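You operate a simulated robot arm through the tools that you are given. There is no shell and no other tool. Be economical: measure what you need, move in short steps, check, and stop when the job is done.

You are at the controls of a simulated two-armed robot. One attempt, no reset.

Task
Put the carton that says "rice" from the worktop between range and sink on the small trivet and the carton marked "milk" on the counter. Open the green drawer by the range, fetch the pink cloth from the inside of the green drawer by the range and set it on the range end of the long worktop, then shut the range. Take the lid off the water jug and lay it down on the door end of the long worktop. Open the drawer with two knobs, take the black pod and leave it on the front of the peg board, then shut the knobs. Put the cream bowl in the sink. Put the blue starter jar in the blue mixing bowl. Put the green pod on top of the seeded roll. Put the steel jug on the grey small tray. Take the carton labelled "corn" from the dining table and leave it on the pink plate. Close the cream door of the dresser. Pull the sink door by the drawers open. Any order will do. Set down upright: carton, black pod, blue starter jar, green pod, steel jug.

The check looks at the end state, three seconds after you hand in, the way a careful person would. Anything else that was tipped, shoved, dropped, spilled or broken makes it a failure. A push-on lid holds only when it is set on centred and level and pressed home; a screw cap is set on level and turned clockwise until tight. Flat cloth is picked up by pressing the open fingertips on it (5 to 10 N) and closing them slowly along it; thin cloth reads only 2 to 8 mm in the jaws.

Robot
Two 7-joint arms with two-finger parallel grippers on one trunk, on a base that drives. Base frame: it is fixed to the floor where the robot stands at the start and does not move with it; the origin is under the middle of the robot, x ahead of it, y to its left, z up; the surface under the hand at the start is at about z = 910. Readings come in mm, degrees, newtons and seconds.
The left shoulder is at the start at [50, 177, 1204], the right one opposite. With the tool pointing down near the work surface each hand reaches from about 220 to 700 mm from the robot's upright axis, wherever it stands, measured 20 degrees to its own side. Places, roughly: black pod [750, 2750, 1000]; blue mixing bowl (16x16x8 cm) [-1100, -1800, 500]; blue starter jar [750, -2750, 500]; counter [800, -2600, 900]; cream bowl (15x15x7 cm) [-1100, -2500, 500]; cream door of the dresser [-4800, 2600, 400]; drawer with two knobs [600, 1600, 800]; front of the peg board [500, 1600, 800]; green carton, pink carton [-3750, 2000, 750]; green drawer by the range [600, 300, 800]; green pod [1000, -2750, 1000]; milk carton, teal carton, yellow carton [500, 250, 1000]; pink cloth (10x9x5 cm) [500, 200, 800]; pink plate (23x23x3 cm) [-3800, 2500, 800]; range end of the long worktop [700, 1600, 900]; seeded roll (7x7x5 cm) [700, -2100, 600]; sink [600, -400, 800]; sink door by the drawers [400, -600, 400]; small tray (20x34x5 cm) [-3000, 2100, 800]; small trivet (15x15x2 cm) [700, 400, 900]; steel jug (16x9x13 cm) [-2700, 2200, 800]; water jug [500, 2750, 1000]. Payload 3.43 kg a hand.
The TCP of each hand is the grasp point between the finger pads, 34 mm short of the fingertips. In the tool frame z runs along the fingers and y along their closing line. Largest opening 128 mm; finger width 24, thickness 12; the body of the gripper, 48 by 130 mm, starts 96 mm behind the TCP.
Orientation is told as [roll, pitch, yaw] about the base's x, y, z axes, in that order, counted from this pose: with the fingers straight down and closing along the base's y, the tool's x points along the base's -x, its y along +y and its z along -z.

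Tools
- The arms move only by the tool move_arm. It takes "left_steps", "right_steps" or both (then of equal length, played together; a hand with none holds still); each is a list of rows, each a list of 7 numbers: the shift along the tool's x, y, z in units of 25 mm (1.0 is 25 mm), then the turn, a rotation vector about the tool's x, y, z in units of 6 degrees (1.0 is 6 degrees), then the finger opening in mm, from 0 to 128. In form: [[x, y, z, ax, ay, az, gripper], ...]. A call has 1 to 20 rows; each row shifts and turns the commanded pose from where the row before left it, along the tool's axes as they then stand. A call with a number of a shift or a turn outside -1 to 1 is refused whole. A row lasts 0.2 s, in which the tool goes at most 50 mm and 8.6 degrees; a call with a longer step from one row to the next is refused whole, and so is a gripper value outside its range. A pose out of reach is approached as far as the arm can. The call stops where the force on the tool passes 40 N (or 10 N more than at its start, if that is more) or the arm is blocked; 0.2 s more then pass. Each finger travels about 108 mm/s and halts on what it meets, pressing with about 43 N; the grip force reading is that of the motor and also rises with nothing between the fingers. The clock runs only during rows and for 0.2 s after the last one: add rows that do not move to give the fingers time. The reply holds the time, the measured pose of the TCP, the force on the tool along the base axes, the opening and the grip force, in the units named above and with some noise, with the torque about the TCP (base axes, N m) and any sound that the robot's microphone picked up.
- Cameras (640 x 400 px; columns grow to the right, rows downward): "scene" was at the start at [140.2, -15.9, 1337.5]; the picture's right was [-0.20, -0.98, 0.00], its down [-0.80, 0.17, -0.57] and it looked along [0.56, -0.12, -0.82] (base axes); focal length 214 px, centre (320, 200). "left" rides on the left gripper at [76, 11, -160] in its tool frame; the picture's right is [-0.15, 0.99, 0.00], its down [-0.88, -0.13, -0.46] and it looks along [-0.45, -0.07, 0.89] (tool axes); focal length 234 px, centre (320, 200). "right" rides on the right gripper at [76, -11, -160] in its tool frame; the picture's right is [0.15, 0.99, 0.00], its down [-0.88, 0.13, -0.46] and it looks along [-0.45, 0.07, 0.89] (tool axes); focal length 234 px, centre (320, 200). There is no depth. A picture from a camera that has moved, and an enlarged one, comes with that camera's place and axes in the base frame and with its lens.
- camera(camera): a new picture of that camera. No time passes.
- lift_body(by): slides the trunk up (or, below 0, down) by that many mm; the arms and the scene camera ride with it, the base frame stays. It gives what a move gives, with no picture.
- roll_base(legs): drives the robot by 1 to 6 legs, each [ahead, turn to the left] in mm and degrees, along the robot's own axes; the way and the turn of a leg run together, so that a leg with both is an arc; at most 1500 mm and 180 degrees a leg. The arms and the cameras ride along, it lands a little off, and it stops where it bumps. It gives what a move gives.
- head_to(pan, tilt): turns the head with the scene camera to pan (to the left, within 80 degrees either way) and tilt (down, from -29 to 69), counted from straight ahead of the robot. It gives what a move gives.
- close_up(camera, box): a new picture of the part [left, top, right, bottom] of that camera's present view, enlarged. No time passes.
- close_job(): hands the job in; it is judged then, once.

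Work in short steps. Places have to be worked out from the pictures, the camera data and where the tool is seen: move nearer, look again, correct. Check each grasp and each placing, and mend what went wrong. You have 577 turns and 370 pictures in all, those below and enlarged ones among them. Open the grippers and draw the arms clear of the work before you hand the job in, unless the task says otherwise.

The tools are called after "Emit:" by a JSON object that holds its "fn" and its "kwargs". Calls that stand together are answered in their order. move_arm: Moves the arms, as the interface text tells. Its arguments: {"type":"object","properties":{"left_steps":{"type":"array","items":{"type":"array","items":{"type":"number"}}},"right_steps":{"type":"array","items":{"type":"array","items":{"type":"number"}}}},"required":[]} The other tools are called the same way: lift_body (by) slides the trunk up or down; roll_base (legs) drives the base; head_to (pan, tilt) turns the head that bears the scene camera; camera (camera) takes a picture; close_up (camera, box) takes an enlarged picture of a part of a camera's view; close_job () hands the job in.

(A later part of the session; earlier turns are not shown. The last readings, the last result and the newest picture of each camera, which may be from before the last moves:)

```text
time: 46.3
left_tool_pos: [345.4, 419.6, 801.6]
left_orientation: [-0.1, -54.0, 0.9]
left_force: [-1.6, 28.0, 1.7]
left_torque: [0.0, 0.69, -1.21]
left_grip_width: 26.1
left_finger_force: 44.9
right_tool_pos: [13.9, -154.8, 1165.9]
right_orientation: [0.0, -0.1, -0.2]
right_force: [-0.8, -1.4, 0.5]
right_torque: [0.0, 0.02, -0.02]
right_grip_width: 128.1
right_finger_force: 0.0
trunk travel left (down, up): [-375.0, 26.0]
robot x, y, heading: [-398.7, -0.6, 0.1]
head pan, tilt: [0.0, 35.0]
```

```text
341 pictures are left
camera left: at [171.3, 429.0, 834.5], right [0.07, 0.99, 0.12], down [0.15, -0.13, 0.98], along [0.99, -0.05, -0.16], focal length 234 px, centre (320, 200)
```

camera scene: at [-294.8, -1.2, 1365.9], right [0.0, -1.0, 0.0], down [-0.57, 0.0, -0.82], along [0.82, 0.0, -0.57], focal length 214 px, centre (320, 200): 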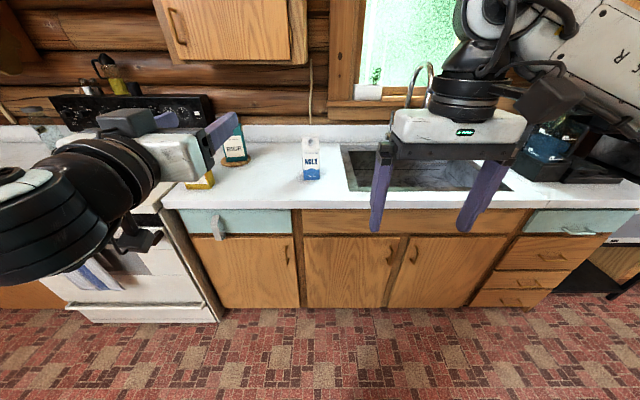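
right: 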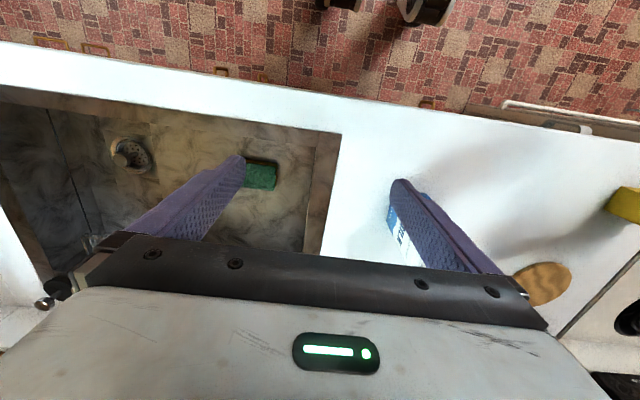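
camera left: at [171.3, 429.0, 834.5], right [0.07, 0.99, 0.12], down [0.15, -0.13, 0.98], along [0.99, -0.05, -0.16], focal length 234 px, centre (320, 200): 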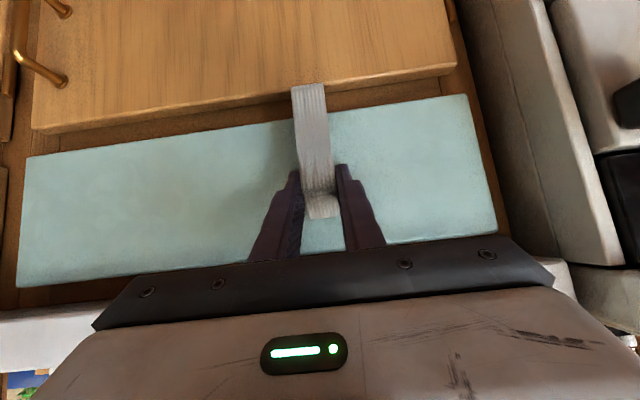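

Handle is gripped (26 mm). Pulling the drawer open by rolling straight back.

Emit:
{"fn": "roll_base", "kwargs": {"legs": [[-150, 0]]}}

Emit:
{"fn": "camera", "kwargs": {"camera": "scene"}}

```text
time: 47.7
left_tool_pos: [199.3, 419.8, 801.7]
left_orientation: [-0.5, -54.1, 1.2]
left_force: [1.6, 28.4, -3.2]
left_torque: [0.15, 0.17, -0.95]
left_grip_width: 26.3
left_finger_force: 44.9
right_tool_pos: [-131.9, -154.2, 1164.3]
right_orientation: [-0.1, -0.1, -0.4]
right_force: [0.6, -0.2, -0.1]
right_torque: [-0.01, -0.02, -0.04]
right_grip_width: 128.1
right_finger_force: 0.1
trunk travel left (down, up): [-375.0, 26.0]
robot x, y, heading: [-545.8, 1.4, -0.4]
head pan, tilt: [0.0, 35.0]
```

```text
340 pictures are left
camera scene: at [-387.1, 1.7, 1365.9], right [0.0, -1.0, 0.0], down [-0.57, 0.0, -0.82], along [0.82, 0.0, -0.57], focal length 214 px, centre (320, 200)
```

scene: 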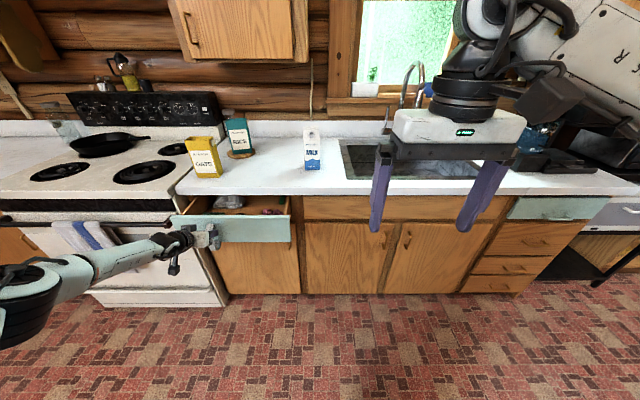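

The drawer is opening. Pulling another 130 mm.

Emit:
{"fn": "roll_base", "kwargs": {"legs": [[-130, 0]]}}

Emit:
{"fn": "close_up", "kwargs": {"camera": "scene", "box": [140, 150, 340, 275]}}

```text
time: 49.0
left_tool_pos: [69.3, 419.9, 801.3]
left_orientation: [0.0, -54.0, 1.0]
left_force: [1.1, 5.5, -4.4]
left_torque: [0.18, 0.79, -1.17]
left_grip_width: 26.0
left_finger_force: 44.8
right_tool_pos: [-262.8, -155.5, 1163.9]
right_orientation: [-0.1, 0.0, -0.3]
right_force: [0.2, 0.0, 0.6]
right_torque: [-0.02, 0.01, 0.0]
right_grip_width: 128.0
right_finger_force: 0.1
trunk travel left (down, up): [-375.0, 26.0]
robot x, y, heading: [-676.0, 2.1, -0.3]
head pan, tilt: [0.0, 35.0]
```

```text
3.20 times, centred on (240, 212) of scene
camera zoom: at [-516.6, 0.2, 1365.8], right [0.0, -1.0, 0.0], down [-0.57, 0.0, -0.82], along [0.82, 0.0, -0.57], focal length 686 px, centre (576, 160)
```

zoom: 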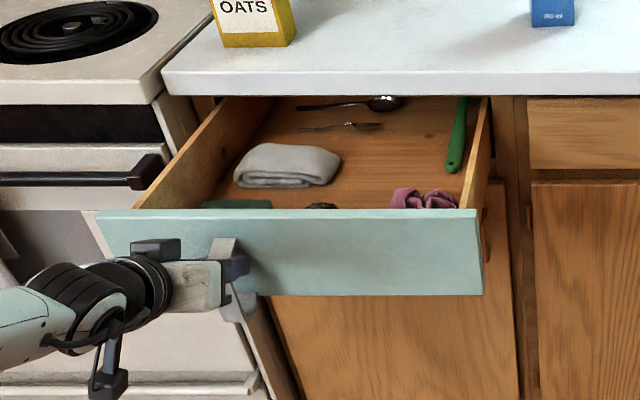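

The drawer is open about 277 mm and the crumpled pink cloth lies near its front right. Releasing the handle, backing off and raising the hand.

Emit:
{"fn": "move_arm", "kwargs": {"left_steps": [[0, 0, 0, 0, 0, 0, 50], [0, 0, 0, 0, 0, 0, 80], [0, 0, 0, 0, 0, 0, 80], [0.62, 0, -0.87, 0, 0, 0, 80], [0.62, 0, -0.87, 0, 0, 0, 80], [0.62, 0, -0.87, 0, 0, 0, 80], [-0.95, 0, -0.68, 0, 0, 0, 80], [-0.95, 0, -0.68, 0, 0, 0, 80], [-0.95, 0, -0.68, 0, 0, 0, 80], [-0.95, 0, -0.68, 0, 0, 0, 80], [-0.95, 0, -0.68, 0, 0, 0, 80], [-0.95, 0, -0.68, 0, 0, 0, 80], [-0.95, 0, -0.68, 0, 0, 0, 80], [-0.95, 0, -0.68, 0, 0, 0, 80], [-0.95, 0, -0.68, 0, 0, 0, 80], [-0.95, 0, -0.68, 0, 0, 0, 80], [-0.95, 0, -0.68, 0, 0, 0, 80], [-0.95, 0, -0.68, 0, 0, 0, 80]]}}

Emit:
{"fn": "move_arm", "kwargs": {"left_steps": [[0, -0.9, 0, 0, 1, 0, 100], [0, -0.9, 0, 0, 1, 0, 100], [0, -0.9, 0, 0, 1, 0, 100], [0, -0.9, 0, 0, 1, 0, 100], [0, -0.9, 0, 0, 1, 0, 100], [0, -0.9, 0, 0, 1, 0, 100], [0, -0.9, 0, 0, 1, 0, 100], [0, -0.9, 0, 0, 1, 0, 100], [0, -0.9, 0, 0, 1, 0, 100]]}}

Emit:
{"fn": "camera", "kwargs": {"camera": "scene"}}

```text
time: 52.8
left_tool_pos: [-9.6, 418.5, 1156.3]
left_orientation: [0.1, -53.9, 0.8]
left_force: [-0.1, -0.7, -0.4]
left_torque: [0.02, -0.02, 0.02]
left_grip_width: 79.9
left_finger_force: 0.0
left hand out of reach, approached as far as the arm can: row 4
right_tool_pos: [-263.2, -155.6, 1163.4]
right_orientation: [0.1, -0.1, -0.4]
right_force: [0.4, 0.4, 0.4]
right_torque: [-0.01, 0.01, 0.0]
right_grip_width: 127.9
right_finger_force: 0.0
trunk travel left (down, up): [-375.0, 26.0]
robot x, y, heading: [-673.3, 1.2, -0.0]
head pan, tilt: [0.0, 35.0]
```

```text
time: 54.8
left_tool_pos: [-43.4, 209.0, 1138.8]
left_orientation: [0.1, 0.1, 0.8]
left_force: [0.0, 0.2, 0.0]
left_torque: [0.03, -0.01, 0.03]
left_grip_width: 99.9
left_finger_force: 0.1
left hand out of reach, approached as far as the arm can: row 8, 9
right_tool_pos: [-262.8, -155.4, 1165.1]
right_orientation: [0.1, 0.0, -0.3]
right_force: [0.2, -0.8, 0.0]
right_torque: [0.04, 0.03, -0.01]
right_grip_width: 128.0
right_finger_force: 0.1
trunk travel left (down, up): [-375.0, 26.0]
robot x, y, heading: [-676.2, -2.9, -0.2]
head pan, tilt: [0.0, 35.0]
```

```text
338 pictures are left
camera scene: at [-516.6, -1.3, 1365.8], right [0.0, -1.0, 0.0], down [-0.57, 0.0, -0.82], along [0.82, 0.0, -0.57], focal length 214 px, centre (320, 200)
```

scene: 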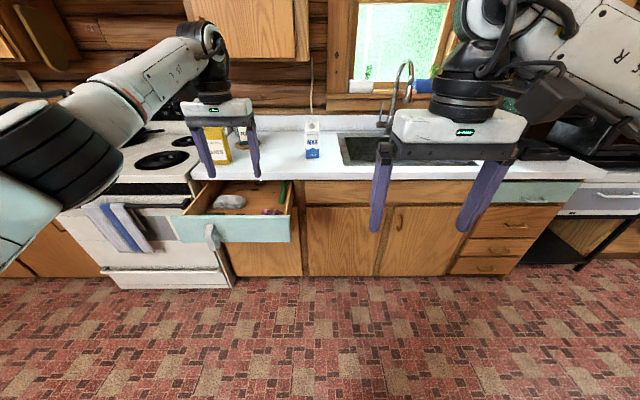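

Rolling forward 280 mm so the left hand is over the cloth.

Emit:
{"fn": "roll_base", "kwargs": {"legs": [[270, 0]]}}

Emit:
{"fn": "camera", "kwargs": {"camera": "left"}}

Emit:
{"fn": "head_to", "kwargs": {"pan": 20, "tilt": 50}}

Emit:
{"fn": "camera", "kwargs": {"camera": "scene"}}

```text
time: 56.7
left_tool_pos: [230.5, 207.7, 1138.8]
left_orientation: [0.0, 0.0, 1.0]
left_force: [-0.1, 0.3, -0.2]
left_torque: [0.01, 0.01, -0.02]
left_grip_width: 100.0
left_finger_force: 0.0
right_tool_pos: [9.3, -156.2, 1163.3]
right_orientation: [0.1, 0.0, -0.3]
right_force: [0.5, 1.1, -0.4]
right_torque: [0.03, 0.0, 0.02]
right_grip_width: 128.0
right_finger_force: 0.1
trunk travel left (down, up): [-375.0, 26.0]
robot x, y, heading: [-398.1, -1.2, -0.4]
head pan, tilt: [0.0, 35.0]
```

```text
337 pictures are left
camera left: at [154.6, 219.8, 1298.7], right [0.13, 0.99, 0.0], down [0.88, -0.12, 0.46], along [0.45, -0.06, -0.89], focal length 234 px, centre (320, 200)
```

left: 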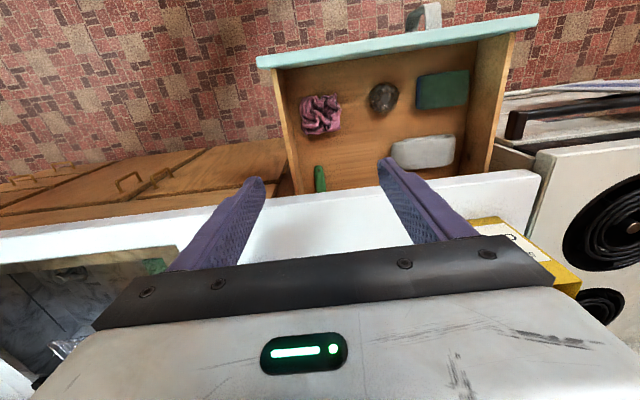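

```text
time: 57.5
left_tool_pos: [230.6, 209.6, 1139.5]
left_orientation: [0.0, 0.0, 1.0]
left_force: [0.0, 0.1, -0.7]
left_torque: [-0.01, -0.02, -0.03]
left_grip_width: 100.1
left_finger_force: 0.0
right_tool_pos: [9.6, -155.7, 1164.7]
right_orientation: [0.1, -0.1, -0.2]
right_force: [-0.4, -0.2, -0.4]
right_torque: [0.0, 0.03, -0.03]
right_grip_width: 127.8
right_finger_force: 0.0
trunk travel left (down, up): [-375.0, 26.0]
robot x, y, heading: [-401.4, -1.3, -0.3]
head pan, tilt: [20.0, 50.0]
```

```text
336 pictures are left
camera scene: at [-260.0, 24.7, 1344.2], right [0.34, -0.94, 0.0], down [-0.72, -0.26, -0.64], along [0.61, 0.22, -0.77], focal length 214 px, centre (320, 200)
```

scene: 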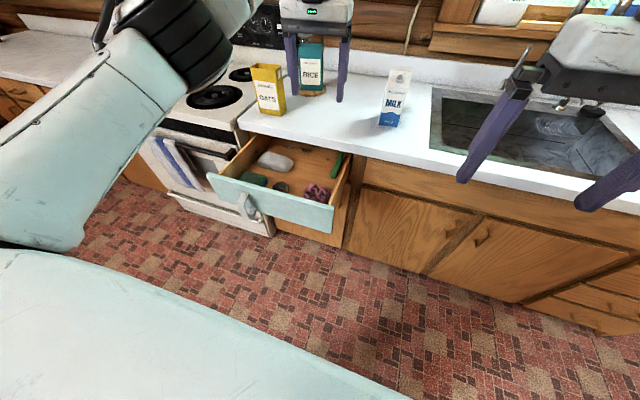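

The cloth centre is about [210,207]. Shifting over it and descending to TCP z≈880, then checking.

Emit:
{"fn": "move_arm", "kwargs": {"left_steps": [[0.84, 0, 0.9, 0, 0, 0, 84], [0, 0, 1, 0, 0, 0, 84], [0, 0, 1, 0, 0, 0, 84], [0, 0, 1, 0, 0, 0, 84], [0, 0, 1, 0, 0, 0, 84], [0, 0, 1, 0, 0, 0, 84], [0, 0, 1, 0, 0, 0, 84], [0, 0, 1, 0, 0, 0, 84], [0, 0, 1, 0, 0, 0, 84], [0, 0, 1, 0, 0, 0, 84], [0, 0, 0.5, 0, 0, 0, 84]]}}

Emit:
{"fn": "camera", "kwargs": {"camera": "left"}}

Emit:
{"fn": "close_up", "kwargs": {"camera": "scene", "box": [200, 100, 440, 250]}}

```text
time: 59.9
left_tool_pos: [209.0, 208.5, 878.5]
left_orientation: [0.0, 0.0, 1.0]
left_force: [-0.1, 0.1, 0.3]
left_torque: [0.01, 0.03, 0.01]
left_grip_width: 83.9
left_finger_force: 0.0
right_tool_pos: [9.2, -157.3, 1164.3]
right_orientation: [0.1, -0.2, -0.3]
right_force: [0.0, 0.4, 0.4]
right_torque: [0.03, -0.01, -0.02]
right_grip_width: 127.7
right_finger_force: 0.1
trunk travel left (down, up): [-375.0, 26.0]
robot x, y, heading: [-400.0, 2.3, -0.4]
head pan, tilt: [20.0, 50.0]
```

```text
335 pictures are left
camera left: at [132.6, 219.6, 1038.2], right [0.13, 0.99, 0.0], down [0.88, -0.12, 0.46], along [0.45, -0.06, -0.89], focal length 234 px, centre (320, 200)
```

left: 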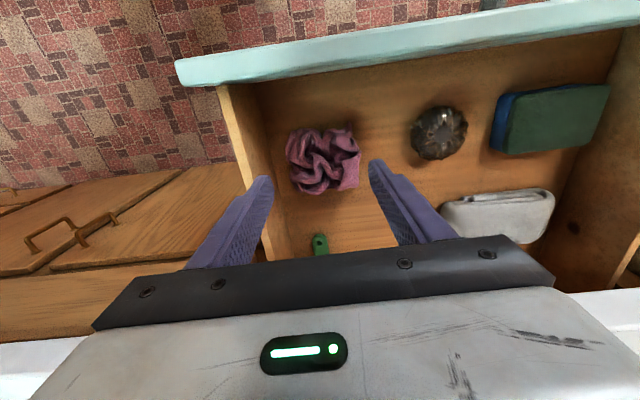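

```text
2.67 times, centred on (320, 175) of scene
camera zoom: at [-260.0, 24.8, 1344.2], right [0.34, -0.94, 0.0], down [-0.72, -0.26, -0.64], along [0.6, 0.22, -0.77], focal length 572 px, centre (320, 267)
```

zoom: 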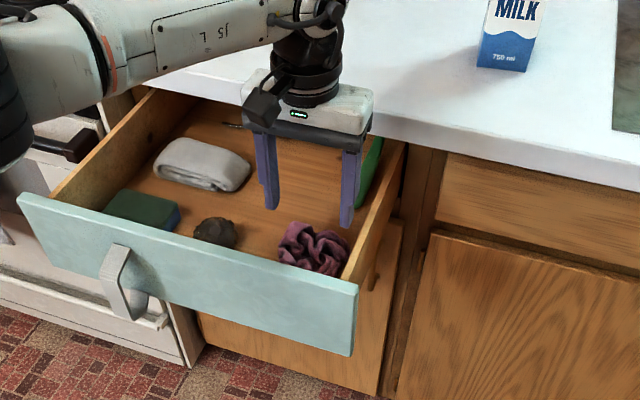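

The cloth spans about x 173–250, y 174–252, tight to the right wall, so I'll raise 40 mm and turn to close along x.

Emit:
{"fn": "move_arm", "kwargs": {"left_steps": [[0, 0, -0.8, 0, 0, 0, 84], [0, 0.2, -0.8, 0, 0, 0, 84], [0, 0, 0, 0, 0, -1, 84], [0, 0, 0, 0, 0, -1, 84], [0, 0, 0, 0, 0, -1, 84], [0, 0, 0, 0, 0, -1, 84], [0, 0, 0, 0, 0, -1, 84], [0, 0, 0, 0, 0, -1, 84], [0, 0, 0, 0, 0, -1, 84], [0, 0, 0, 0, 0, -1, 84], [0, 0, 0, 0, 0, -1, 84], [0, 0, 0, 0, 0, -1, 84], [0, 0, 0, 0, 0, -1, 84], [0, 0, 0, 0, 0, -1, 84], [0, 0, 0, 0, 0, -1, 84], [0, 0, 0, 0, 0, -1, 84], [0, 0, 0, 0, 0, -1, 84]]}}

Emit:
{"fn": "camera", "kwargs": {"camera": "left"}}

```text
time: 63.5
left_tool_pos: [209.0, 213.8, 918.2]
left_orientation: [-0.1, 0.0, 91.2]
left_force: [-0.9, 0.4, -0.5]
left_torque: [-0.01, 0.0, 0.04]
left_grip_width: 84.0
left_finger_force: 0.1
right_tool_pos: [9.6, -155.8, 1164.0]
right_orientation: [0.2, -0.1, -0.3]
right_force: [0.1, -0.1, 0.1]
right_torque: [0.01, -0.03, 0.0]
right_grip_width: 127.9
right_finger_force: 0.0
trunk travel left (down, up): [-375.0, 26.0]
robot x, y, heading: [-399.2, 2.7, -0.2]
head pan, tilt: [20.0, 50.0]
```

```text
333 pictures are left
camera left: at [199.0, 138.5, 1078.9], right [-0.99, 0.13, 0.0], down [0.11, 0.88, 0.46], along [0.06, 0.45, -0.89], focal length 234 px, centre (320, 200)
```

left: 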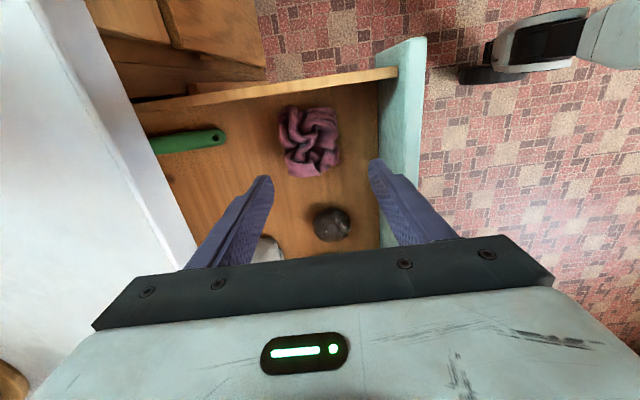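

Cloth refined to [216,209]. Descending with a force check.

Emit:
{"fn": "move_arm", "kwargs": {"left_steps": [[0.15, -0.25, 0.6, 0, 0, 0, 90], [0, 0, 0.9, 0, 0, 0, 90], [0, 0, 0.9, 0, 0, 0, 90], [0, 0, 0.9, 0, 0, 0, 90], [0, 0, 0.5, 0, 0, 0, 90]]}}

Emit:
{"fn": "close_up", "kwargs": {"camera": "scene", "box": [200, 100, 440, 250]}}

Emit:
{"fn": "camera", "kwargs": {"camera": "left"}}

```text
time: 64.7
left_tool_pos: [213.8, 208.5, 823.9]
left_orientation: [0.0, 0.0, 90.9]
left_force: [0.3, 0.1, 0.2]
left_torque: [-0.01, 0.01, 0.01]
left_grip_width: 90.0
left_finger_force: 0.1
right_tool_pos: [9.2, -156.1, 1164.0]
right_orientation: [0.1, -0.1, -0.3]
right_force: [-0.1, -0.4, -0.6]
right_torque: [-0.01, -0.01, -0.02]
right_grip_width: 127.7
right_finger_force: 0.0
trunk travel left (down, up): [-375.0, 26.0]
robot x, y, heading: [-403.5, -0.2, -0.0]
head pan, tilt: [20.0, 50.0]
```

```text
2.67 times, centred on (320, 175) of scene
camera zoom: at [-260.0, 24.7, 1344.2], right [0.34, -0.94, 0.0], down [-0.72, -0.26, -0.64], along [0.6, 0.22, -0.77], focal length 572 px, centre (320, 267)
```

zoom: 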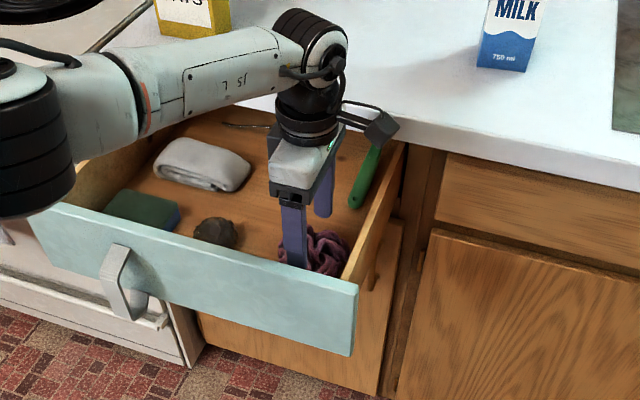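

```text
331 pictures are left
camera left: at [205.0, 134.5, 983.8], right [-0.99, 0.13, 0.0], down [0.12, 0.88, 0.46], along [0.06, 0.45, -0.89], focal length 234 px, centre (320, 200)
```

left: 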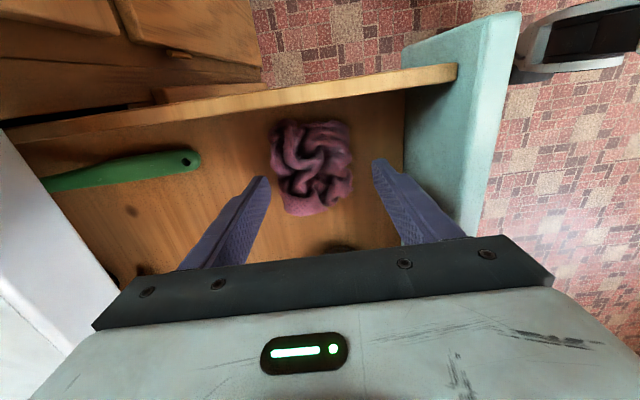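

Nearly centred. Nudging 6 mm toward -y and going down until the bottom is felt.

Emit:
{"fn": "move_arm", "kwargs": {"left_steps": [[0.25, 0, 0.3, 0, 0, 0, 92], [0, 0, 0.3, 0, 0, 0, 92]]}}

Emit:
{"fn": "move_arm", "kwargs": {"left_steps": [[0, 0, 0.2, 0, 0, 0, 92], [0, 0, 0.2, 0, 0, 0, 92]]}}

Emit:
{"fn": "move_arm", "kwargs": {"left_steps": [[0, 0, 0.2, 0, 0, 0, 92], [0, 0, 0.2, 0, 0, 0, 92]]}}

Emit:
{"fn": "camera", "kwargs": {"camera": "left"}}

```text
time: 65.3
left_tool_pos: [215.8, 204.0, 808.6]
left_orientation: [0.1, 0.0, 90.9]
left_force: [-0.6, 0.1, 0.2]
left_torque: [-0.02, 0.01, -0.03]
left_grip_width: 92.1
left_finger_force: 0.1
right_tool_pos: [9.0, -157.8, 1163.6]
right_orientation: [0.1, 0.0, -0.3]
right_force: [0.0, -1.1, -0.3]
right_torque: [-0.01, -0.02, 0.02]
right_grip_width: 127.8
right_finger_force: 0.0
trunk travel left (down, up): [-375.0, 26.0]
robot x, y, heading: [-401.3, 1.5, -0.1]
head pan, tilt: [20.0, 50.0]
```

```text
time: 65.9
left_tool_pos: [215.7, 202.3, 798.6]
left_orientation: [0.0, 0.1, 90.8]
left_force: [0.1, 0.6, 1.0]
left_torque: [0.01, -0.04, 0.02]
left_grip_width: 92.2
left_finger_force: 0.0
right_tool_pos: [9.6, -156.2, 1163.9]
right_orientation: [0.0, -0.1, -0.3]
right_force: [-0.3, -0.8, 0.0]
right_torque: [0.02, 0.0, 0.02]
right_grip_width: 128.1
right_finger_force: 0.1
trunk travel left (down, up): [-375.0, 26.0]
robot x, y, heading: [-403.1, 1.0, -0.2]
head pan, tilt: [20.0, 50.0]
```

```text
time: 66.5
left_tool_pos: [216.5, 203.3, 788.1]
left_orientation: [0.0, 0.0, 91.0]
left_force: [0.5, 0.0, 0.7]
left_torque: [0.01, 0.0, 0.0]
left_grip_width: 92.0
left_finger_force: 0.0
right_tool_pos: [10.2, -156.8, 1164.3]
right_orientation: [0.2, -0.1, -0.3]
right_force: [0.5, 0.4, 0.7]
right_torque: [0.01, -0.02, 0.03]
right_grip_width: 127.9
right_finger_force: 0.0
trunk travel left (down, up): [-375.0, 26.0]
robot x, y, heading: [-400.3, 1.6, -0.5]
head pan, tilt: [20.0, 50.0]
```

```text
330 pictures are left
camera left: at [205.5, 128.6, 948.6], right [-0.99, 0.13, 0.0], down [0.12, 0.88, 0.46], along [0.06, 0.45, -0.89], focal length 234 px, centre (320, 200)
```

left: 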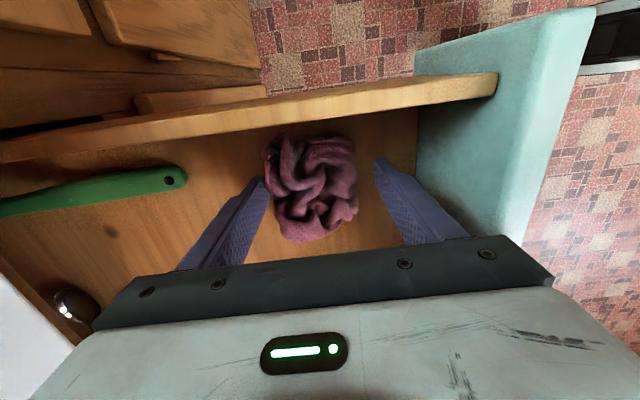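

Fingers straddle the cloth. Closing gently now and checking the width.

Emit:
{"fn": "move_arm", "kwargs": {"left_steps": [[0, 0, 0.2, 0, 0, 0, 80], [0, 0, 0, 0, 0, 0, 60], [0, 0, 0, 0, 0, 0, 40], [0, 0, 0, 0, 0, 0, 20], [0, 0, 0, 0, 0, 0, 5], [0, 0, 0, 0, 0, 0, 5]]}}

Emit:
{"fn": "move_arm", "kwargs": {"left_steps": [[0, 0, -0.8, 0, 0, 0, 5], [0, 0, -1, 0, 0, 0, 5], [0, 0, -1, 0, 0, 0, 5], [0, 0, -1, 0, 0, 0, 5], [0, 0, -1, 0, 0, 0, 5], [0, 0, -1, 0, 0, 0, 5], [0, 0, -1, 0, 0, 0, 5], [0, 0, -1, 0, 0, 0, 5]]}}

Emit:
{"fn": "camera", "kwargs": {"camera": "left"}}

```text
time: 67.9
left_tool_pos: [216.5, 204.0, 784.5]
left_orientation: [0.0, 0.0, 90.9]
left_force: [-1.2, -0.9, 6.6]
left_torque: [-0.01, 0.24, -0.01]
left_grip_width: 73.9
left_finger_force: 42.9
right_tool_pos: [9.0, -157.0, 1165.0]
right_orientation: [0.1, -0.2, -0.3]
right_force: [0.9, 0.1, -0.4]
right_torque: [0.01, 0.0, 0.0]
right_grip_width: 128.0
right_finger_force: 0.1
trunk travel left (down, up): [-375.0, 26.0]
robot x, y, heading: [-401.0, 0.4, -0.2]
head pan, tilt: [20.0, 50.0]
```

```text
time: 69.7
left_tool_pos: [214.3, 203.3, 980.0]
left_orientation: [0.0, -0.1, 90.9]
left_force: [0.9, 0.2, 0.0]
left_torque: [0.01, 0.01, 0.03]
left_grip_width: 74.0
left_finger_force: 43.1
right_tool_pos: [7.9, -155.5, 1164.5]
right_orientation: [0.2, -0.1, -0.3]
right_force: [0.0, -0.3, -0.2]
right_torque: [0.0, -0.02, 0.0]
right_grip_width: 128.1
right_finger_force: 0.0
trunk travel left (down, up): [-375.0, 26.0]
robot x, y, heading: [-403.4, 4.0, -0.2]
head pan, tilt: [20.0, 50.0]
```

```text
329 pictures are left
camera left: at [204.5, 128.6, 1139.2], right [-0.99, 0.13, 0.0], down [0.12, 0.88, 0.46], along [0.06, 0.45, -0.89], focal length 234 px, centre (320, 200)
```

left: 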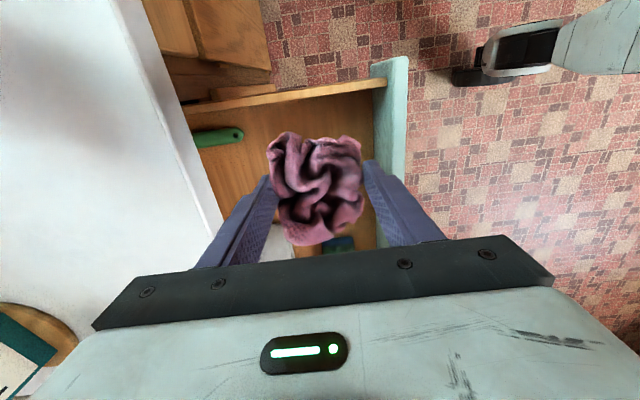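

Cloth is held firmly (74 mm). I'll raise it, back away and reposition the base to y≈470 so the right hand can push the drawer shut.

Emit:
{"fn": "move_arm", "kwargs": {"left_steps": [[0, 0, -1, 0, 0, 0, 5], [0, 0, -1, 0, 0, 0, 5], [0, 0, -1, 0, 0, 0, 5], [0, 0, -1, 0, 0, 0, 5], [0, 0, -1, 0, 0, 0, 5], [0, 0, -1, 0, 0, 0, 5], [0, 0, -1, 0, 0, 0, 5], [0, 0, -1, 0, 0, 0, 5]], "right_steps": [[0, 0, 0, 0, -1, 0, 90], [0, 0, 0, 0, -1, 0, 60], [0, 0, 0, 0, -1, 0, 30], [0, 0, 0, 0, -1, 0, 0], [0, 0, 0, 0, -1, 0, 0], [0, 0, 0, 0, -1, 0, 0], [0, 0, 0, 0, -1, 0, 0], [0, 0, 0, 0, -1, 0, 0]]}}

Emit:
{"fn": "roll_base", "kwargs": {"legs": [[-300, 0], [0, 90], [470, 0], [0, -90]]}}

Emit:
{"fn": "head_to", "kwargs": {"pan": 0, "tilt": 40}}

Emit:
{"fn": "camera", "kwargs": {"camera": "scene"}}

```text
time: 71.5
left_tool_pos: [215.1, 203.3, 1178.3]
left_orientation: [-0.1, -0.2, 90.9]
left_force: [0.3, 0.4, 0.5]
left_torque: [-0.01, -0.06, -0.03]
left_grip_width: 76.4
left_finger_force: 43.3
right_tool_pos: [8.8, -156.3, 1165.4]
right_orientation: [0.3, -48.1, -0.5]
right_force: [-0.6, 0.0, -0.2]
right_torque: [-0.01, 0.03, 0.02]
right_grip_width: 0.0
right_finger_force: 32.7
trunk travel left (down, up): [-375.0, 26.0]
robot x, y, heading: [-405.5, -3.3, -0.5]
head pan, tilt: [20.0, 50.0]
```

```text
time: 83.7
left_tool_pos: [-75.9, 649.4, 1179.1]
left_orientation: [-0.1, 0.0, 88.6]
left_force: [-0.8, -0.4, 0.7]
left_torque: [0.02, 0.0, -0.02]
left_grip_width: 76.1
left_finger_force: 43.5
right_tool_pos: [-296.4, 297.4, 1164.4]
right_orientation: [0.2, -48.1, -2.8]
right_force: [0.4, -0.1, 0.7]
right_torque: [-0.01, 0.04, 0.01]
right_grip_width: 0.0
right_finger_force: 33.4
trunk travel left (down, up): [-375.0, 26.0]
robot x, y, heading: [-704.2, 472.8, -2.7]
head pan, tilt: [20.0, 50.0]
```

```text
time: 84.6
left_tool_pos: [-75.3, 649.3, 1177.0]
left_orientation: [0.0, 0.0, 88.6]
left_force: [-0.1, 0.1, 0.8]
left_torque: [0.03, -0.01, 0.0]
left_grip_width: 76.2
left_finger_force: 42.7
right_tool_pos: [-296.2, 296.8, 1164.2]
right_orientation: [0.1, -48.0, -2.8]
right_force: [-0.4, 0.4, 0.2]
right_torque: [-0.04, 0.0, -0.02]
right_grip_width: 0.1
right_finger_force: 33.5
trunk travel left (down, up): [-375.0, 26.0]
robot x, y, heading: [-701.0, 470.1, -2.6]
head pan, tilt: [0.0, 40.0]
```

```text
328 pictures are left
camera scene: at [-546.8, 463.1, 1358.3], right [-0.04, -1.0, 0.0], down [-0.64, 0.03, -0.77], along [0.77, -0.03, -0.64], focal length 214 px, centre (320, 200)
```

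scene: 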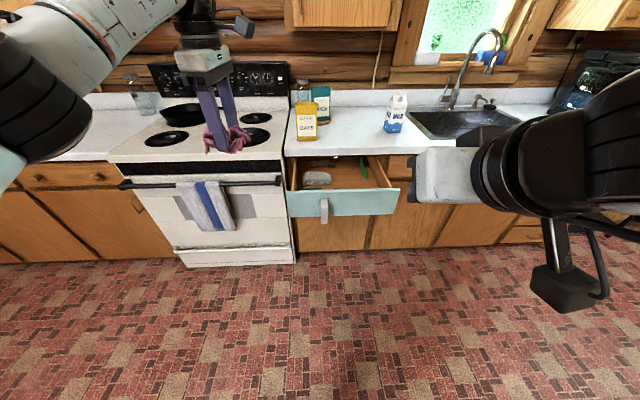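

Straightening the heading and lowering the closed right hand to drawer-front height.

Emit:
{"fn": "roll_base", "kwargs": {"legs": [[0, 2.7]]}}

Emit:
{"fn": "move_arm", "kwargs": {"right_steps": [[0.83, 0, 0.747, 0, 0, 0, 0], [0.83, 0, 0.747, 0, 0, 0, 0], [0.83, 0, 0.747, 0, 0, 0, 0], [0.83, 0, 0.747, 0, 0, 0, 0], [0.83, 0, 0.747, 0, 0, 0, 0], [0.83, 0, 0.747, 0, 0, 0, 0], [0.83, 0, 0.747, 0, 0, 0, 0], [0.83, 0, 0.747, 0, 0, 0, 0], [0.83, 0, 0.747, 0, 0, 0, 0], [0.83, 0, 0.747, 0, 0, 0, 0], [0.83, 0, 0.747, 0, 0, 0, 0], [0.83, 0, 0.747, 0, 0, 0, 0]]}}

Emit:
{"fn": "camera", "kwargs": {"camera": "right"}}

```text
time: 85.4
left_tool_pos: [-84.2, 679.1, 1178.8]
left_orientation: [0.0, 0.0, 91.2]
left_force: [0.1, -0.4, -0.6]
left_torque: [-0.01, -0.02, -0.01]
left_grip_width: 76.4
left_finger_force: 43.0
right_tool_pos: [-287.9, 317.2, 1163.8]
right_orientation: [0.1, -48.0, -0.1]
right_force: [0.2, 0.7, 0.3]
right_torque: [-0.03, -0.01, -0.02]
right_grip_width: 0.0
right_finger_force: 32.6
trunk travel left (down, up): [-375.0, 26.0]
robot x, y, heading: [-706.6, 473.4, 0.3]
head pan, tilt: [0.0, 40.0]
```

```text
time: 88.0
left_tool_pos: [-83.4, 678.9, 1177.9]
left_orientation: [0.0, 0.0, 91.3]
left_force: [-0.3, 0.3, -0.2]
left_torque: [-0.02, 0.02, 0.02]
left_grip_width: 76.4
left_finger_force: 43.4
right_tool_pos: [-268.3, 335.2, 839.1]
right_orientation: [-0.2, -48.0, -0.1]
right_force: [0.4, -0.7, -1.3]
right_torque: [0.0, 0.01, 0.0]
right_grip_width: 0.0
right_finger_force: 32.9
right hand out of reach, approached as far as the arm can: row 2, 3, 12
trunk travel left (down, up): [-375.0, 26.0]
robot x, y, heading: [-699.2, 471.3, -0.0]
head pan, tilt: [0.0, 40.0]
```

```text
327 pictures are left
camera right: at [-437.4, 323.3, 890.8], right [-0.09, 0.99, -0.11], down [0.25, 0.13, 0.96], along [0.96, 0.06, -0.26], focal length 234 px, centre (320, 200)
```

right: 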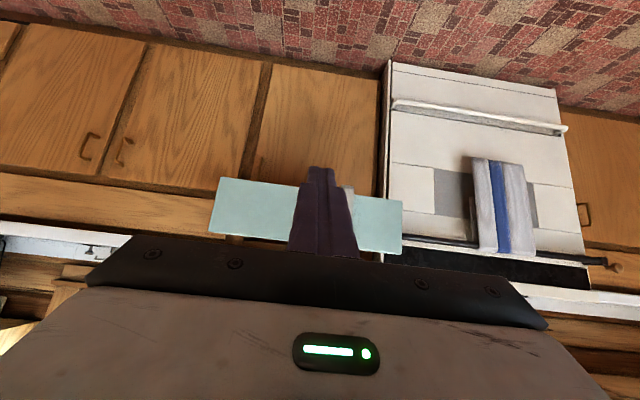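

The fist is in line with the drawer front at y≈335. Driving ahead to push the drawer shut, most of the way first.

Emit:
{"fn": "roll_base", "kwargs": {"legs": [[580, 0]]}}

Emit:
{"fn": "camera", "kwargs": {"camera": "right"}}

Emit:
{"fn": "camera", "kwargs": {"camera": "scene"}}

```text
time: 91.3
left_tool_pos: [492.4, 680.4, 1178.3]
left_orientation: [-0.1, 0.1, 91.2]
left_force: [-0.1, -0.7, 0.4]
left_torque: [0.04, 0.02, -0.01]
left_grip_width: 76.5
left_finger_force: 43.5
right_tool_pos: [308.9, 338.2, 839.6]
right_orientation: [-0.1, -47.9, 0.0]
right_force: [0.6, -0.5, 0.4]
right_torque: [-0.02, 0.01, -0.02]
right_grip_width: 0.2
right_finger_force: 33.0
trunk travel left (down, up): [-375.0, 26.0]
robot x, y, heading: [-125.3, 474.7, 0.2]
head pan, tilt: [0.0, 40.0]
```

```text
326 pictures are left
camera right: at [139.6, 324.8, 891.1], right [-0.09, 0.99, -0.11], down [0.25, 0.13, 0.96], along [0.96, 0.06, -0.26], focal length 234 px, centre (320, 200)
```

right: 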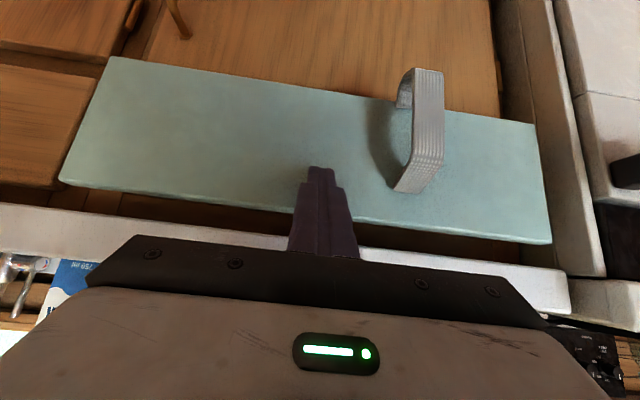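

```text
325 pictures are left
camera scene: at [30.7, 471.5, 1358.3], right [0.0, -1.0, 0.0], down [-0.64, 0.0, -0.77], along [0.77, 0.0, -0.64], focal length 214 px, centre (320, 200)
```

scene: 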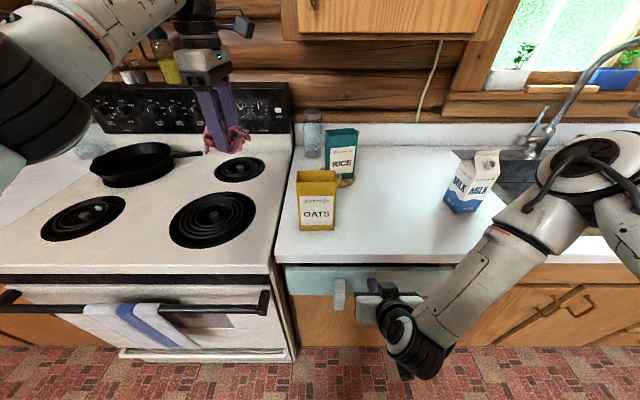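

The drawer slides easily. Pushing on in smaller steps until it seats.

Emit:
{"fn": "roll_base", "kwargs": {"legs": [[45, 0]]}}

Emit:
{"fn": "camera", "kwargs": {"camera": "right"}}

```text
time: 92.2
left_tool_pos: [535.5, 679.9, 1180.2]
left_orientation: [0.0, 0.0, 91.3]
left_force: [-0.9, -0.7, -0.7]
left_torque: [0.01, 0.01, -0.02]
left_grip_width: 76.2
left_finger_force: 43.1
right_tool_pos: [352.5, 336.8, 839.4]
right_orientation: [-0.4, -47.7, 0.1]
right_force: [-12.2, 1.5, -5.1]
right_torque: [-0.04, 0.34, 0.02]
right_grip_width: 0.0
right_finger_force: 33.1
trunk travel left (down, up): [-375.0, 26.0]
robot x, y, heading: [-81.9, 467.8, 0.3]
head pan, tilt: [0.0, 40.0]
```

```text
324 pictures are left
camera right: at [182.5, 324.9, 890.9], right [-0.1, 0.99, -0.11], down [0.26, 0.13, 0.96], along [0.96, 0.06, -0.27], focal length 234 px, centre (320, 200)
```

right: 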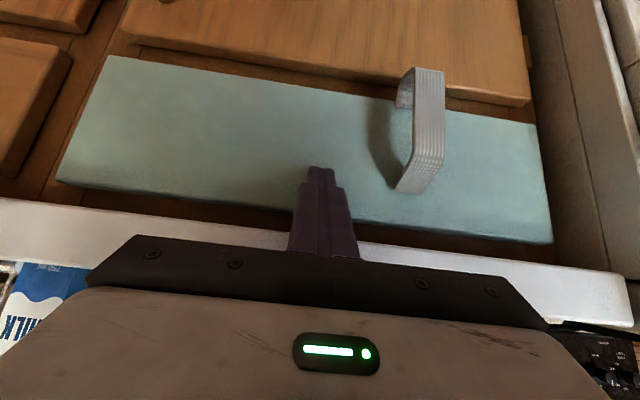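

Force rose to 12 N, so it may be seated. A small further push will confirm.

Emit:
{"fn": "roll_base", "kwargs": {"legs": [[10, 0]]}}

Emit:
{"fn": "camera", "kwargs": {"camera": "right"}}

```text
time: 93.1
left_tool_pos: [547.4, 679.4, 1178.2]
left_orientation: [0.0, 0.0, 91.2]
left_force: [-0.2, 0.4, -0.4]
left_torque: [-0.02, 0.0, -0.01]
left_grip_width: 76.1
left_finger_force: 43.2
right_tool_pos: [351.4, 337.3, 834.3]
right_orientation: [0.0, -46.3, 0.4]
right_force: [-2.2, 0.0, 0.4]
right_torque: [0.04, 0.02, -0.02]
right_grip_width: 0.0
right_finger_force: 33.0
trunk travel left (down, up): [-375.0, 26.0]
robot x, y, heading: [-67.4, 473.1, 0.2]
head pan, tilt: [0.0, 40.0]
stopped in leg 1: the force on the tool passed its limit at 50 N (the readings are from after the stop); the commanded pose is now the measured one
```

```text
323 pictures are left
camera right: at [184.3, 324.5, 891.0], right [-0.11, 0.99, -0.11], down [0.28, 0.13, 0.95], along [0.95, 0.07, -0.29], focal length 234 px, centre (320, 200)
```

right: 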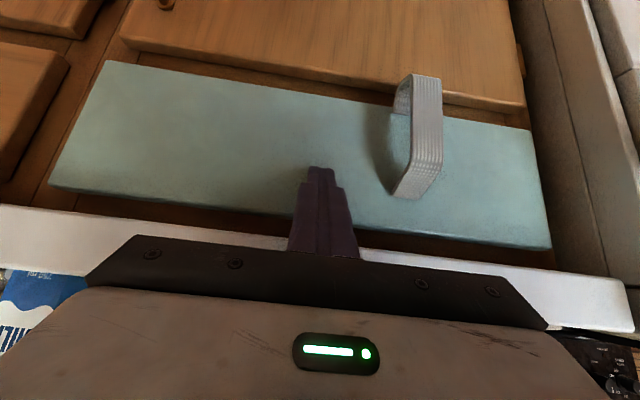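

Drawer is shut (it resisted 50 N without moving). Backing off, raising the right hand, and driving to the long worktop with the cloth.

Emit:
{"fn": "roll_base", "kwargs": {"legs": [[-350, 0]]}}

Emit:
{"fn": "move_arm", "kwargs": {"right_steps": [[-0.9, 0, -0.87, 0, 0, 0, 0], [-0.9, 0, -0.87, 0, 0, 0, 0], [-0.9, 0, -0.87, 0, 0, 0, 0], [-0.9, 0, -0.87, 0, 0, 0, 0], [-0.9, 0, -0.87, 0, 0, 0, 0], [-0.9, 0, -0.87, 0, 0, 0, 0], [-0.9, 0, -0.87, 0, 0, 0, 0], [-0.9, 0, -0.87, 0, 0, 0, 0], [-0.9, 0, -0.87, 0, 0, 0, 0], [-0.9, 0, -0.87, 0, 0, 0, 0]]}}

Emit:
{"fn": "camera", "kwargs": {"camera": "scene"}}

Emit:
{"fn": "roll_base", "kwargs": {"legs": [[0, 90], [900, 0], [0, -90]]}}

Emit:
{"fn": "camera", "kwargs": {"camera": "scene"}}

```text
time: 95.4
left_tool_pos: [200.0, 678.6, 1178.7]
left_orientation: [-0.1, 0.1, 91.1]
left_force: [-0.8, -0.1, 0.2]
left_torque: [0.0, -0.02, 0.0]
left_grip_width: 76.5
left_finger_force: 42.6
right_tool_pos: [4.4, 336.7, 834.8]
right_orientation: [-0.1, -46.3, 0.3]
right_force: [-0.2, -0.4, 0.0]
right_torque: [0.0, 0.0, 0.01]
right_grip_width: 0.0
right_finger_force: 32.9
trunk travel left (down, up): [-375.0, 26.0]
robot x, y, heading: [-417.0, 473.1, -0.0]
head pan, tilt: [0.0, 40.0]
```

```text
time: 97.6
left_tool_pos: [201.0, 678.0, 1177.2]
left_orientation: [0.1, 0.0, 91.0]
left_force: [0.5, -0.5, -0.2]
left_torque: [0.01, -0.01, 0.0]
left_grip_width: 76.5
left_finger_force: 43.3
right_tool_pos: [2.7, 336.6, 1147.5]
right_orientation: [-0.2, -46.1, 0.4]
right_force: [0.2, 0.2, 0.2]
right_torque: [0.0, 0.01, -0.03]
right_grip_width: 0.0
right_finger_force: 32.7
trunk travel left (down, up): [-375.0, 26.0]
robot x, y, heading: [-414.3, 470.4, 0.1]
head pan, tilt: [0.0, 40.0]
```

```text
322 pictures are left
camera scene: at [-261.7, 471.1, 1358.4], right [0.0, -1.0, 0.0], down [-0.64, 0.0, -0.77], along [0.77, 0.0, -0.64], focal length 214 px, centre (320, 200)
```

scene: 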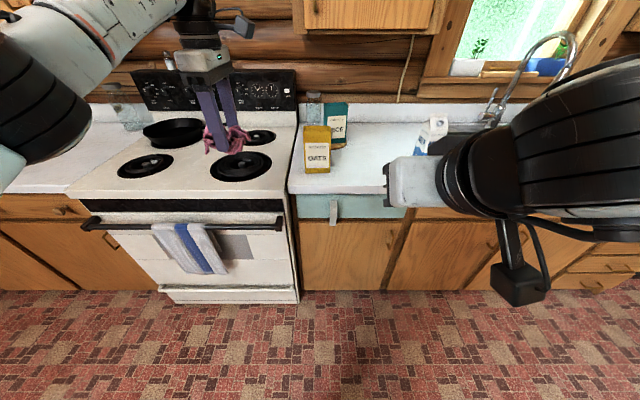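

```text
time: 110.0
left_tool_pos: [212.1, 1567.7, 1178.1]
left_orientation: [0.0, -0.1, 90.1]
left_force: [0.0, 0.5, -0.4]
left_torque: [-0.01, 0.0, 0.0]
left_grip_width: 76.2
left_finger_force: 42.6
right_tool_pos: [6.9, 1232.3, 1148.3]
right_orientation: [-0.2, -46.3, -0.7]
right_force: [-0.3, -0.4, 1.0]
right_torque: [0.01, 0.02, -0.02]
right_grip_width: 0.0
right_finger_force: 32.8
trunk travel left (down, up): [-375.0, 26.0]
robot x, y, heading: [-407.4, 1372.1, -1.0]
head pan, tilt: [0.0, 40.0]
```

```text
321 pictures are left
camera scene: at [-254.8, 1369.1, 1358.3], right [-0.02, -1.0, 0.0], down [-0.64, 0.01, -0.77], along [0.77, -0.01, -0.64], focal length 214 px, centre (320, 200)
```

scene: 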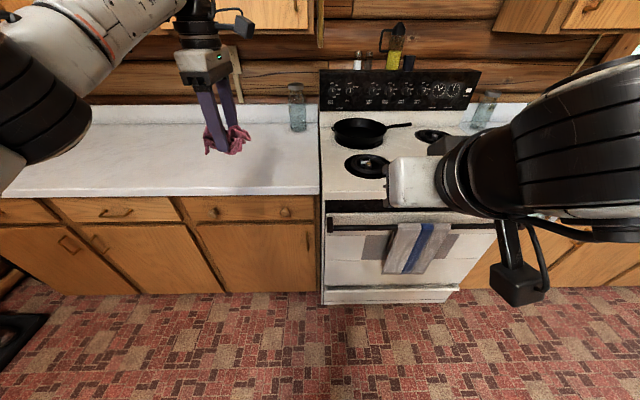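

The long worktop is ahead with the two-knob drawer just left of the range. Driving forward so the cloth is above the range end.

Emit:
{"fn": "roll_base", "kwargs": {"legs": [[310, 1.0]]}}

Emit:
{"fn": "move_arm", "kwargs": {"left_steps": [[0, 0, 1, 0, 0, 0, 5], [0, 0, 1, 0, 0, 0, 5], [0, 0, 1, 0, 0, 0, 5], [0, 0, 1, 0, 0, 0, 5], [0, 0, 1, 0, 0, 0, 5], [0, 0, 1, 0, 0, 0, 5], [0, 0, 1, 0, 0, 0, 5], [0, 0, 0.8, 0, 0, 0, 5]]}}

Emit:
{"fn": "camera", "kwargs": {"camera": "left"}}

Emit:
{"fn": "camera", "kwargs": {"camera": "scene"}}

```text
time: 112.0
left_tool_pos: [516.9, 1576.1, 1177.7]
left_orientation: [0.1, 0.0, 91.1]
left_force: [0.0, -0.2, -0.3]
left_torque: [0.04, 0.02, 0.01]
left_grip_width: 76.0
left_finger_force: 42.5
right_tool_pos: [318.1, 1235.8, 1147.7]
right_orientation: [-0.1, -46.2, 0.3]
right_force: [-0.1, -0.8, -0.2]
right_torque: [0.01, 0.0, 0.0]
right_grip_width: 0.1
right_finger_force: 33.1
trunk travel left (down, up): [-375.0, 26.0]
robot x, y, heading: [-101.6, 1372.1, -0.1]
head pan, tilt: [0.0, 40.0]
```

```text
time: 113.8
left_tool_pos: [514.8, 1575.6, 983.2]
left_orientation: [-0.1, -0.1, 91.1]
left_force: [0.1, -0.5, -0.3]
left_torque: [0.0, -0.01, -0.02]
left_grip_width: 75.9
left_finger_force: 42.6
right_tool_pos: [317.5, 1235.6, 1147.9]
right_orientation: [-0.1, -46.1, 0.3]
right_force: [0.0, -0.6, 0.3]
right_torque: [-0.01, 0.04, 0.0]
right_grip_width: 0.0
right_finger_force: 33.2
trunk travel left (down, up): [-375.0, 26.0]
robot x, y, heading: [-98.0, 1368.9, -0.2]
head pan, tilt: [0.0, 40.0]
```

```text
320 pictures are left
camera left: at [505.6, 1501.0, 1142.6], right [-0.99, 0.13, 0.0], down [0.11, 0.88, 0.46], along [0.06, 0.45, -0.89], focal length 234 px, centre (320, 200)
```

left: 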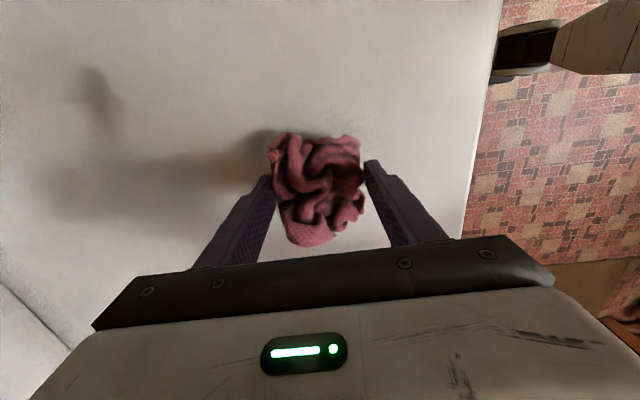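

```text
319 pictures are left
camera scene: at [53.2, 1369.2, 1358.3], right [0.0, -1.0, 0.0], down [-0.64, 0.0, -0.77], along [0.77, 0.0, -0.64], focal length 214 px, centre (320, 200)
```

scene: 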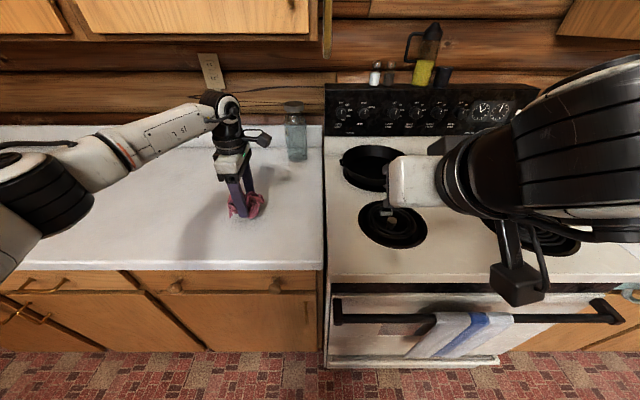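

Clear worktop below the cloth. Lowering until contact, then releasing.

Emit:
{"fn": "move_arm", "kwargs": {"left_steps": [[0, 0, 0.5, 0, 0, 0, 5], [0, 0, 0.4, 0, 0, 0, 5], [0, 0, 0.2, 0, 0, 0, 5]]}}

Emit:
{"fn": "move_arm", "kwargs": {"left_steps": [[0, 0, 0.2, 0, 0, 0, 5], [0, 0, 0.1, 0, 0, 0, 5]]}}

```text
time: 114.6
left_tool_pos: [515.8, 1575.5, 958.5]
left_orientation: [-0.2, 0.1, 91.1]
left_force: [-1.5, 1.0, 11.5]
left_torque: [0.32, 0.48, 0.0]
left_grip_width: 76.0
left_finger_force: 42.2
right_tool_pos: [316.5, 1234.7, 1149.4]
right_orientation: [-0.1, -46.2, 0.4]
right_force: [0.5, -1.0, 0.3]
right_torque: [-0.01, 0.02, -0.01]
right_grip_width: 0.0
right_finger_force: 33.3
trunk travel left (down, up): [-375.0, 26.0]
robot x, y, heading: [-103.3, 1368.9, 0.1]
head pan, tilt: [0.0, 40.0]
```

```text
time: 115.2
left_tool_pos: [514.6, 1574.7, 955.5]
left_orientation: [-0.5, 0.0, 91.1]
left_force: [0.2, 4.9, 35.4]
left_torque: [0.21, 1.24, -0.11]
left_grip_width: 76.8
left_finger_force: 42.9
right_tool_pos: [315.0, 1234.4, 1149.6]
right_orientation: [0.0, -46.4, 0.3]
right_force: [-0.2, 0.0, -0.8]
right_torque: [0.0, -0.02, 0.0]
right_grip_width: 0.1
right_finger_force: 32.6
trunk travel left (down, up): [-375.0, 26.0]
robot x, y, heading: [-102.7, 1372.7, -0.2]
head pan, tilt: [0.0, 40.0]
```

Contact is firm. Backing off slightly, opening and rising.

Emit:
{"fn": "move_arm", "kwargs": {"left_steps": [[0, 0, -0.2, 0, 0, 0, 90], [0, 0, 0, 0, 0, 0, 110], [0, 0, 0, 0, 0, 0, 110], [0, 0, -0.8, 0, 0, 0, 110], [0, 0, -1, 0, 0, 0, 110], [0, 0, -1, 0, 0, 0, 110], [0, 0, -1, 0, 0, 0, 110], [0, 0, -1, 0, 0, 0, 110], [0, 0, -1, 0, 0, 0, 110], [0, 0, -1, 0, 0, 0, 110]]}}

Emit:
{"fn": "camera", "kwargs": {"camera": "left"}}

Emit:
{"fn": "roll_base", "kwargs": {"legs": [[-420, 0]]}}

Emit:
{"fn": "head_to", "kwargs": {"pan": 25, "tilt": 35}}

Emit:
{"fn": "camera", "kwargs": {"camera": "scene"}}

```text
time: 117.4
left_tool_pos: [515.6, 1575.5, 1123.3]
left_orientation: [-0.1, 0.0, 91.1]
left_force: [0.2, 0.2, 0.3]
left_torque: [0.02, 0.02, 0.02]
left_grip_width: 109.9
left_finger_force: 0.1
right_tool_pos: [317.5, 1236.4, 1148.4]
right_orientation: [-0.1, -46.2, 0.3]
right_force: [0.2, 0.5, -0.6]
right_torque: [0.01, 0.02, -0.01]
right_grip_width: 0.1
right_finger_force: 33.1
trunk travel left (down, up): [-375.0, 26.0]
robot x, y, heading: [-98.0, 1367.1, 0.0]
head pan, tilt: [0.0, 40.0]
```

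```text
318 pictures are left
camera left: at [504.9, 1500.4, 1283.6], right [-0.99, 0.13, 0.0], down [0.11, 0.88, 0.46], along [0.06, 0.45, -0.89], focal length 234 px, centre (320, 200)
```

left: 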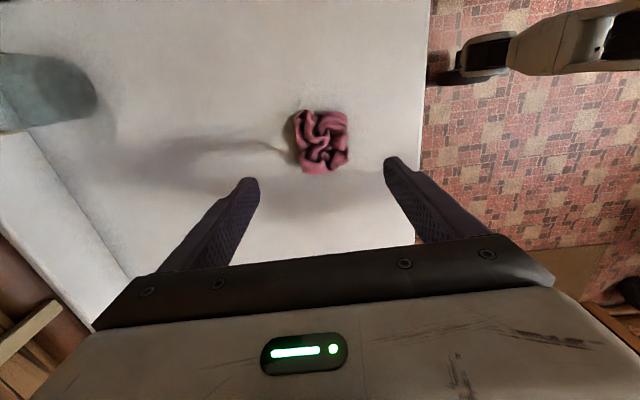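

```text
time: 120.0
left_tool_pos: [97.8, 1574.2, 1123.8]
left_orientation: [0.0, 0.0, 91.0]
left_force: [-0.5, 0.6, -0.8]
left_torque: [0.02, -0.02, -0.01]
left_grip_width: 110.0
left_finger_force: 0.0
right_tool_pos: [-101.0, 1236.0, 1148.4]
right_orientation: [0.0, -46.1, 0.2]
right_force: [0.7, 0.1, 0.2]
right_torque: [0.0, 0.01, 0.0]
right_grip_width: 0.0
right_finger_force: 33.1
trunk travel left (down, up): [-375.0, 26.0]
robot x, y, heading: [-518.1, 1373.7, -0.3]
head pan, tilt: [0.0, 40.0]
```

```text
time: 120.9
left_tool_pos: [98.9, 1574.8, 1122.8]
left_orientation: [0.0, -0.1, 91.0]
left_force: [0.2, 0.1, 0.4]
left_torque: [-0.01, 0.0, -0.01]
left_grip_width: 110.0
left_finger_force: 0.1
right_tool_pos: [-99.5, 1235.4, 1149.0]
right_orientation: [-0.1, -46.2, 0.2]
right_force: [0.1, 0.1, -0.5]
right_torque: [-0.03, 0.01, -0.01]
right_grip_width: 0.0
right_finger_force: 32.5
trunk travel left (down, up): [-375.0, 26.0]
robot x, y, heading: [-521.2, 1372.9, -0.1]
head pan, tilt: [25.0, 35.0]
```

```text
317 pictures are left
camera scene: at [-369.4, 1406.6, 1365.9], right [0.42, -0.91, 0.0], down [-0.52, -0.24, -0.82], along [0.74, 0.34, -0.57], focal length 214 px, centre (320, 200)
```

scene: 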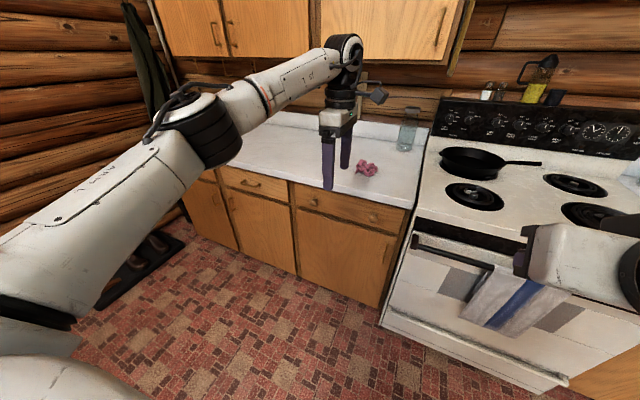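

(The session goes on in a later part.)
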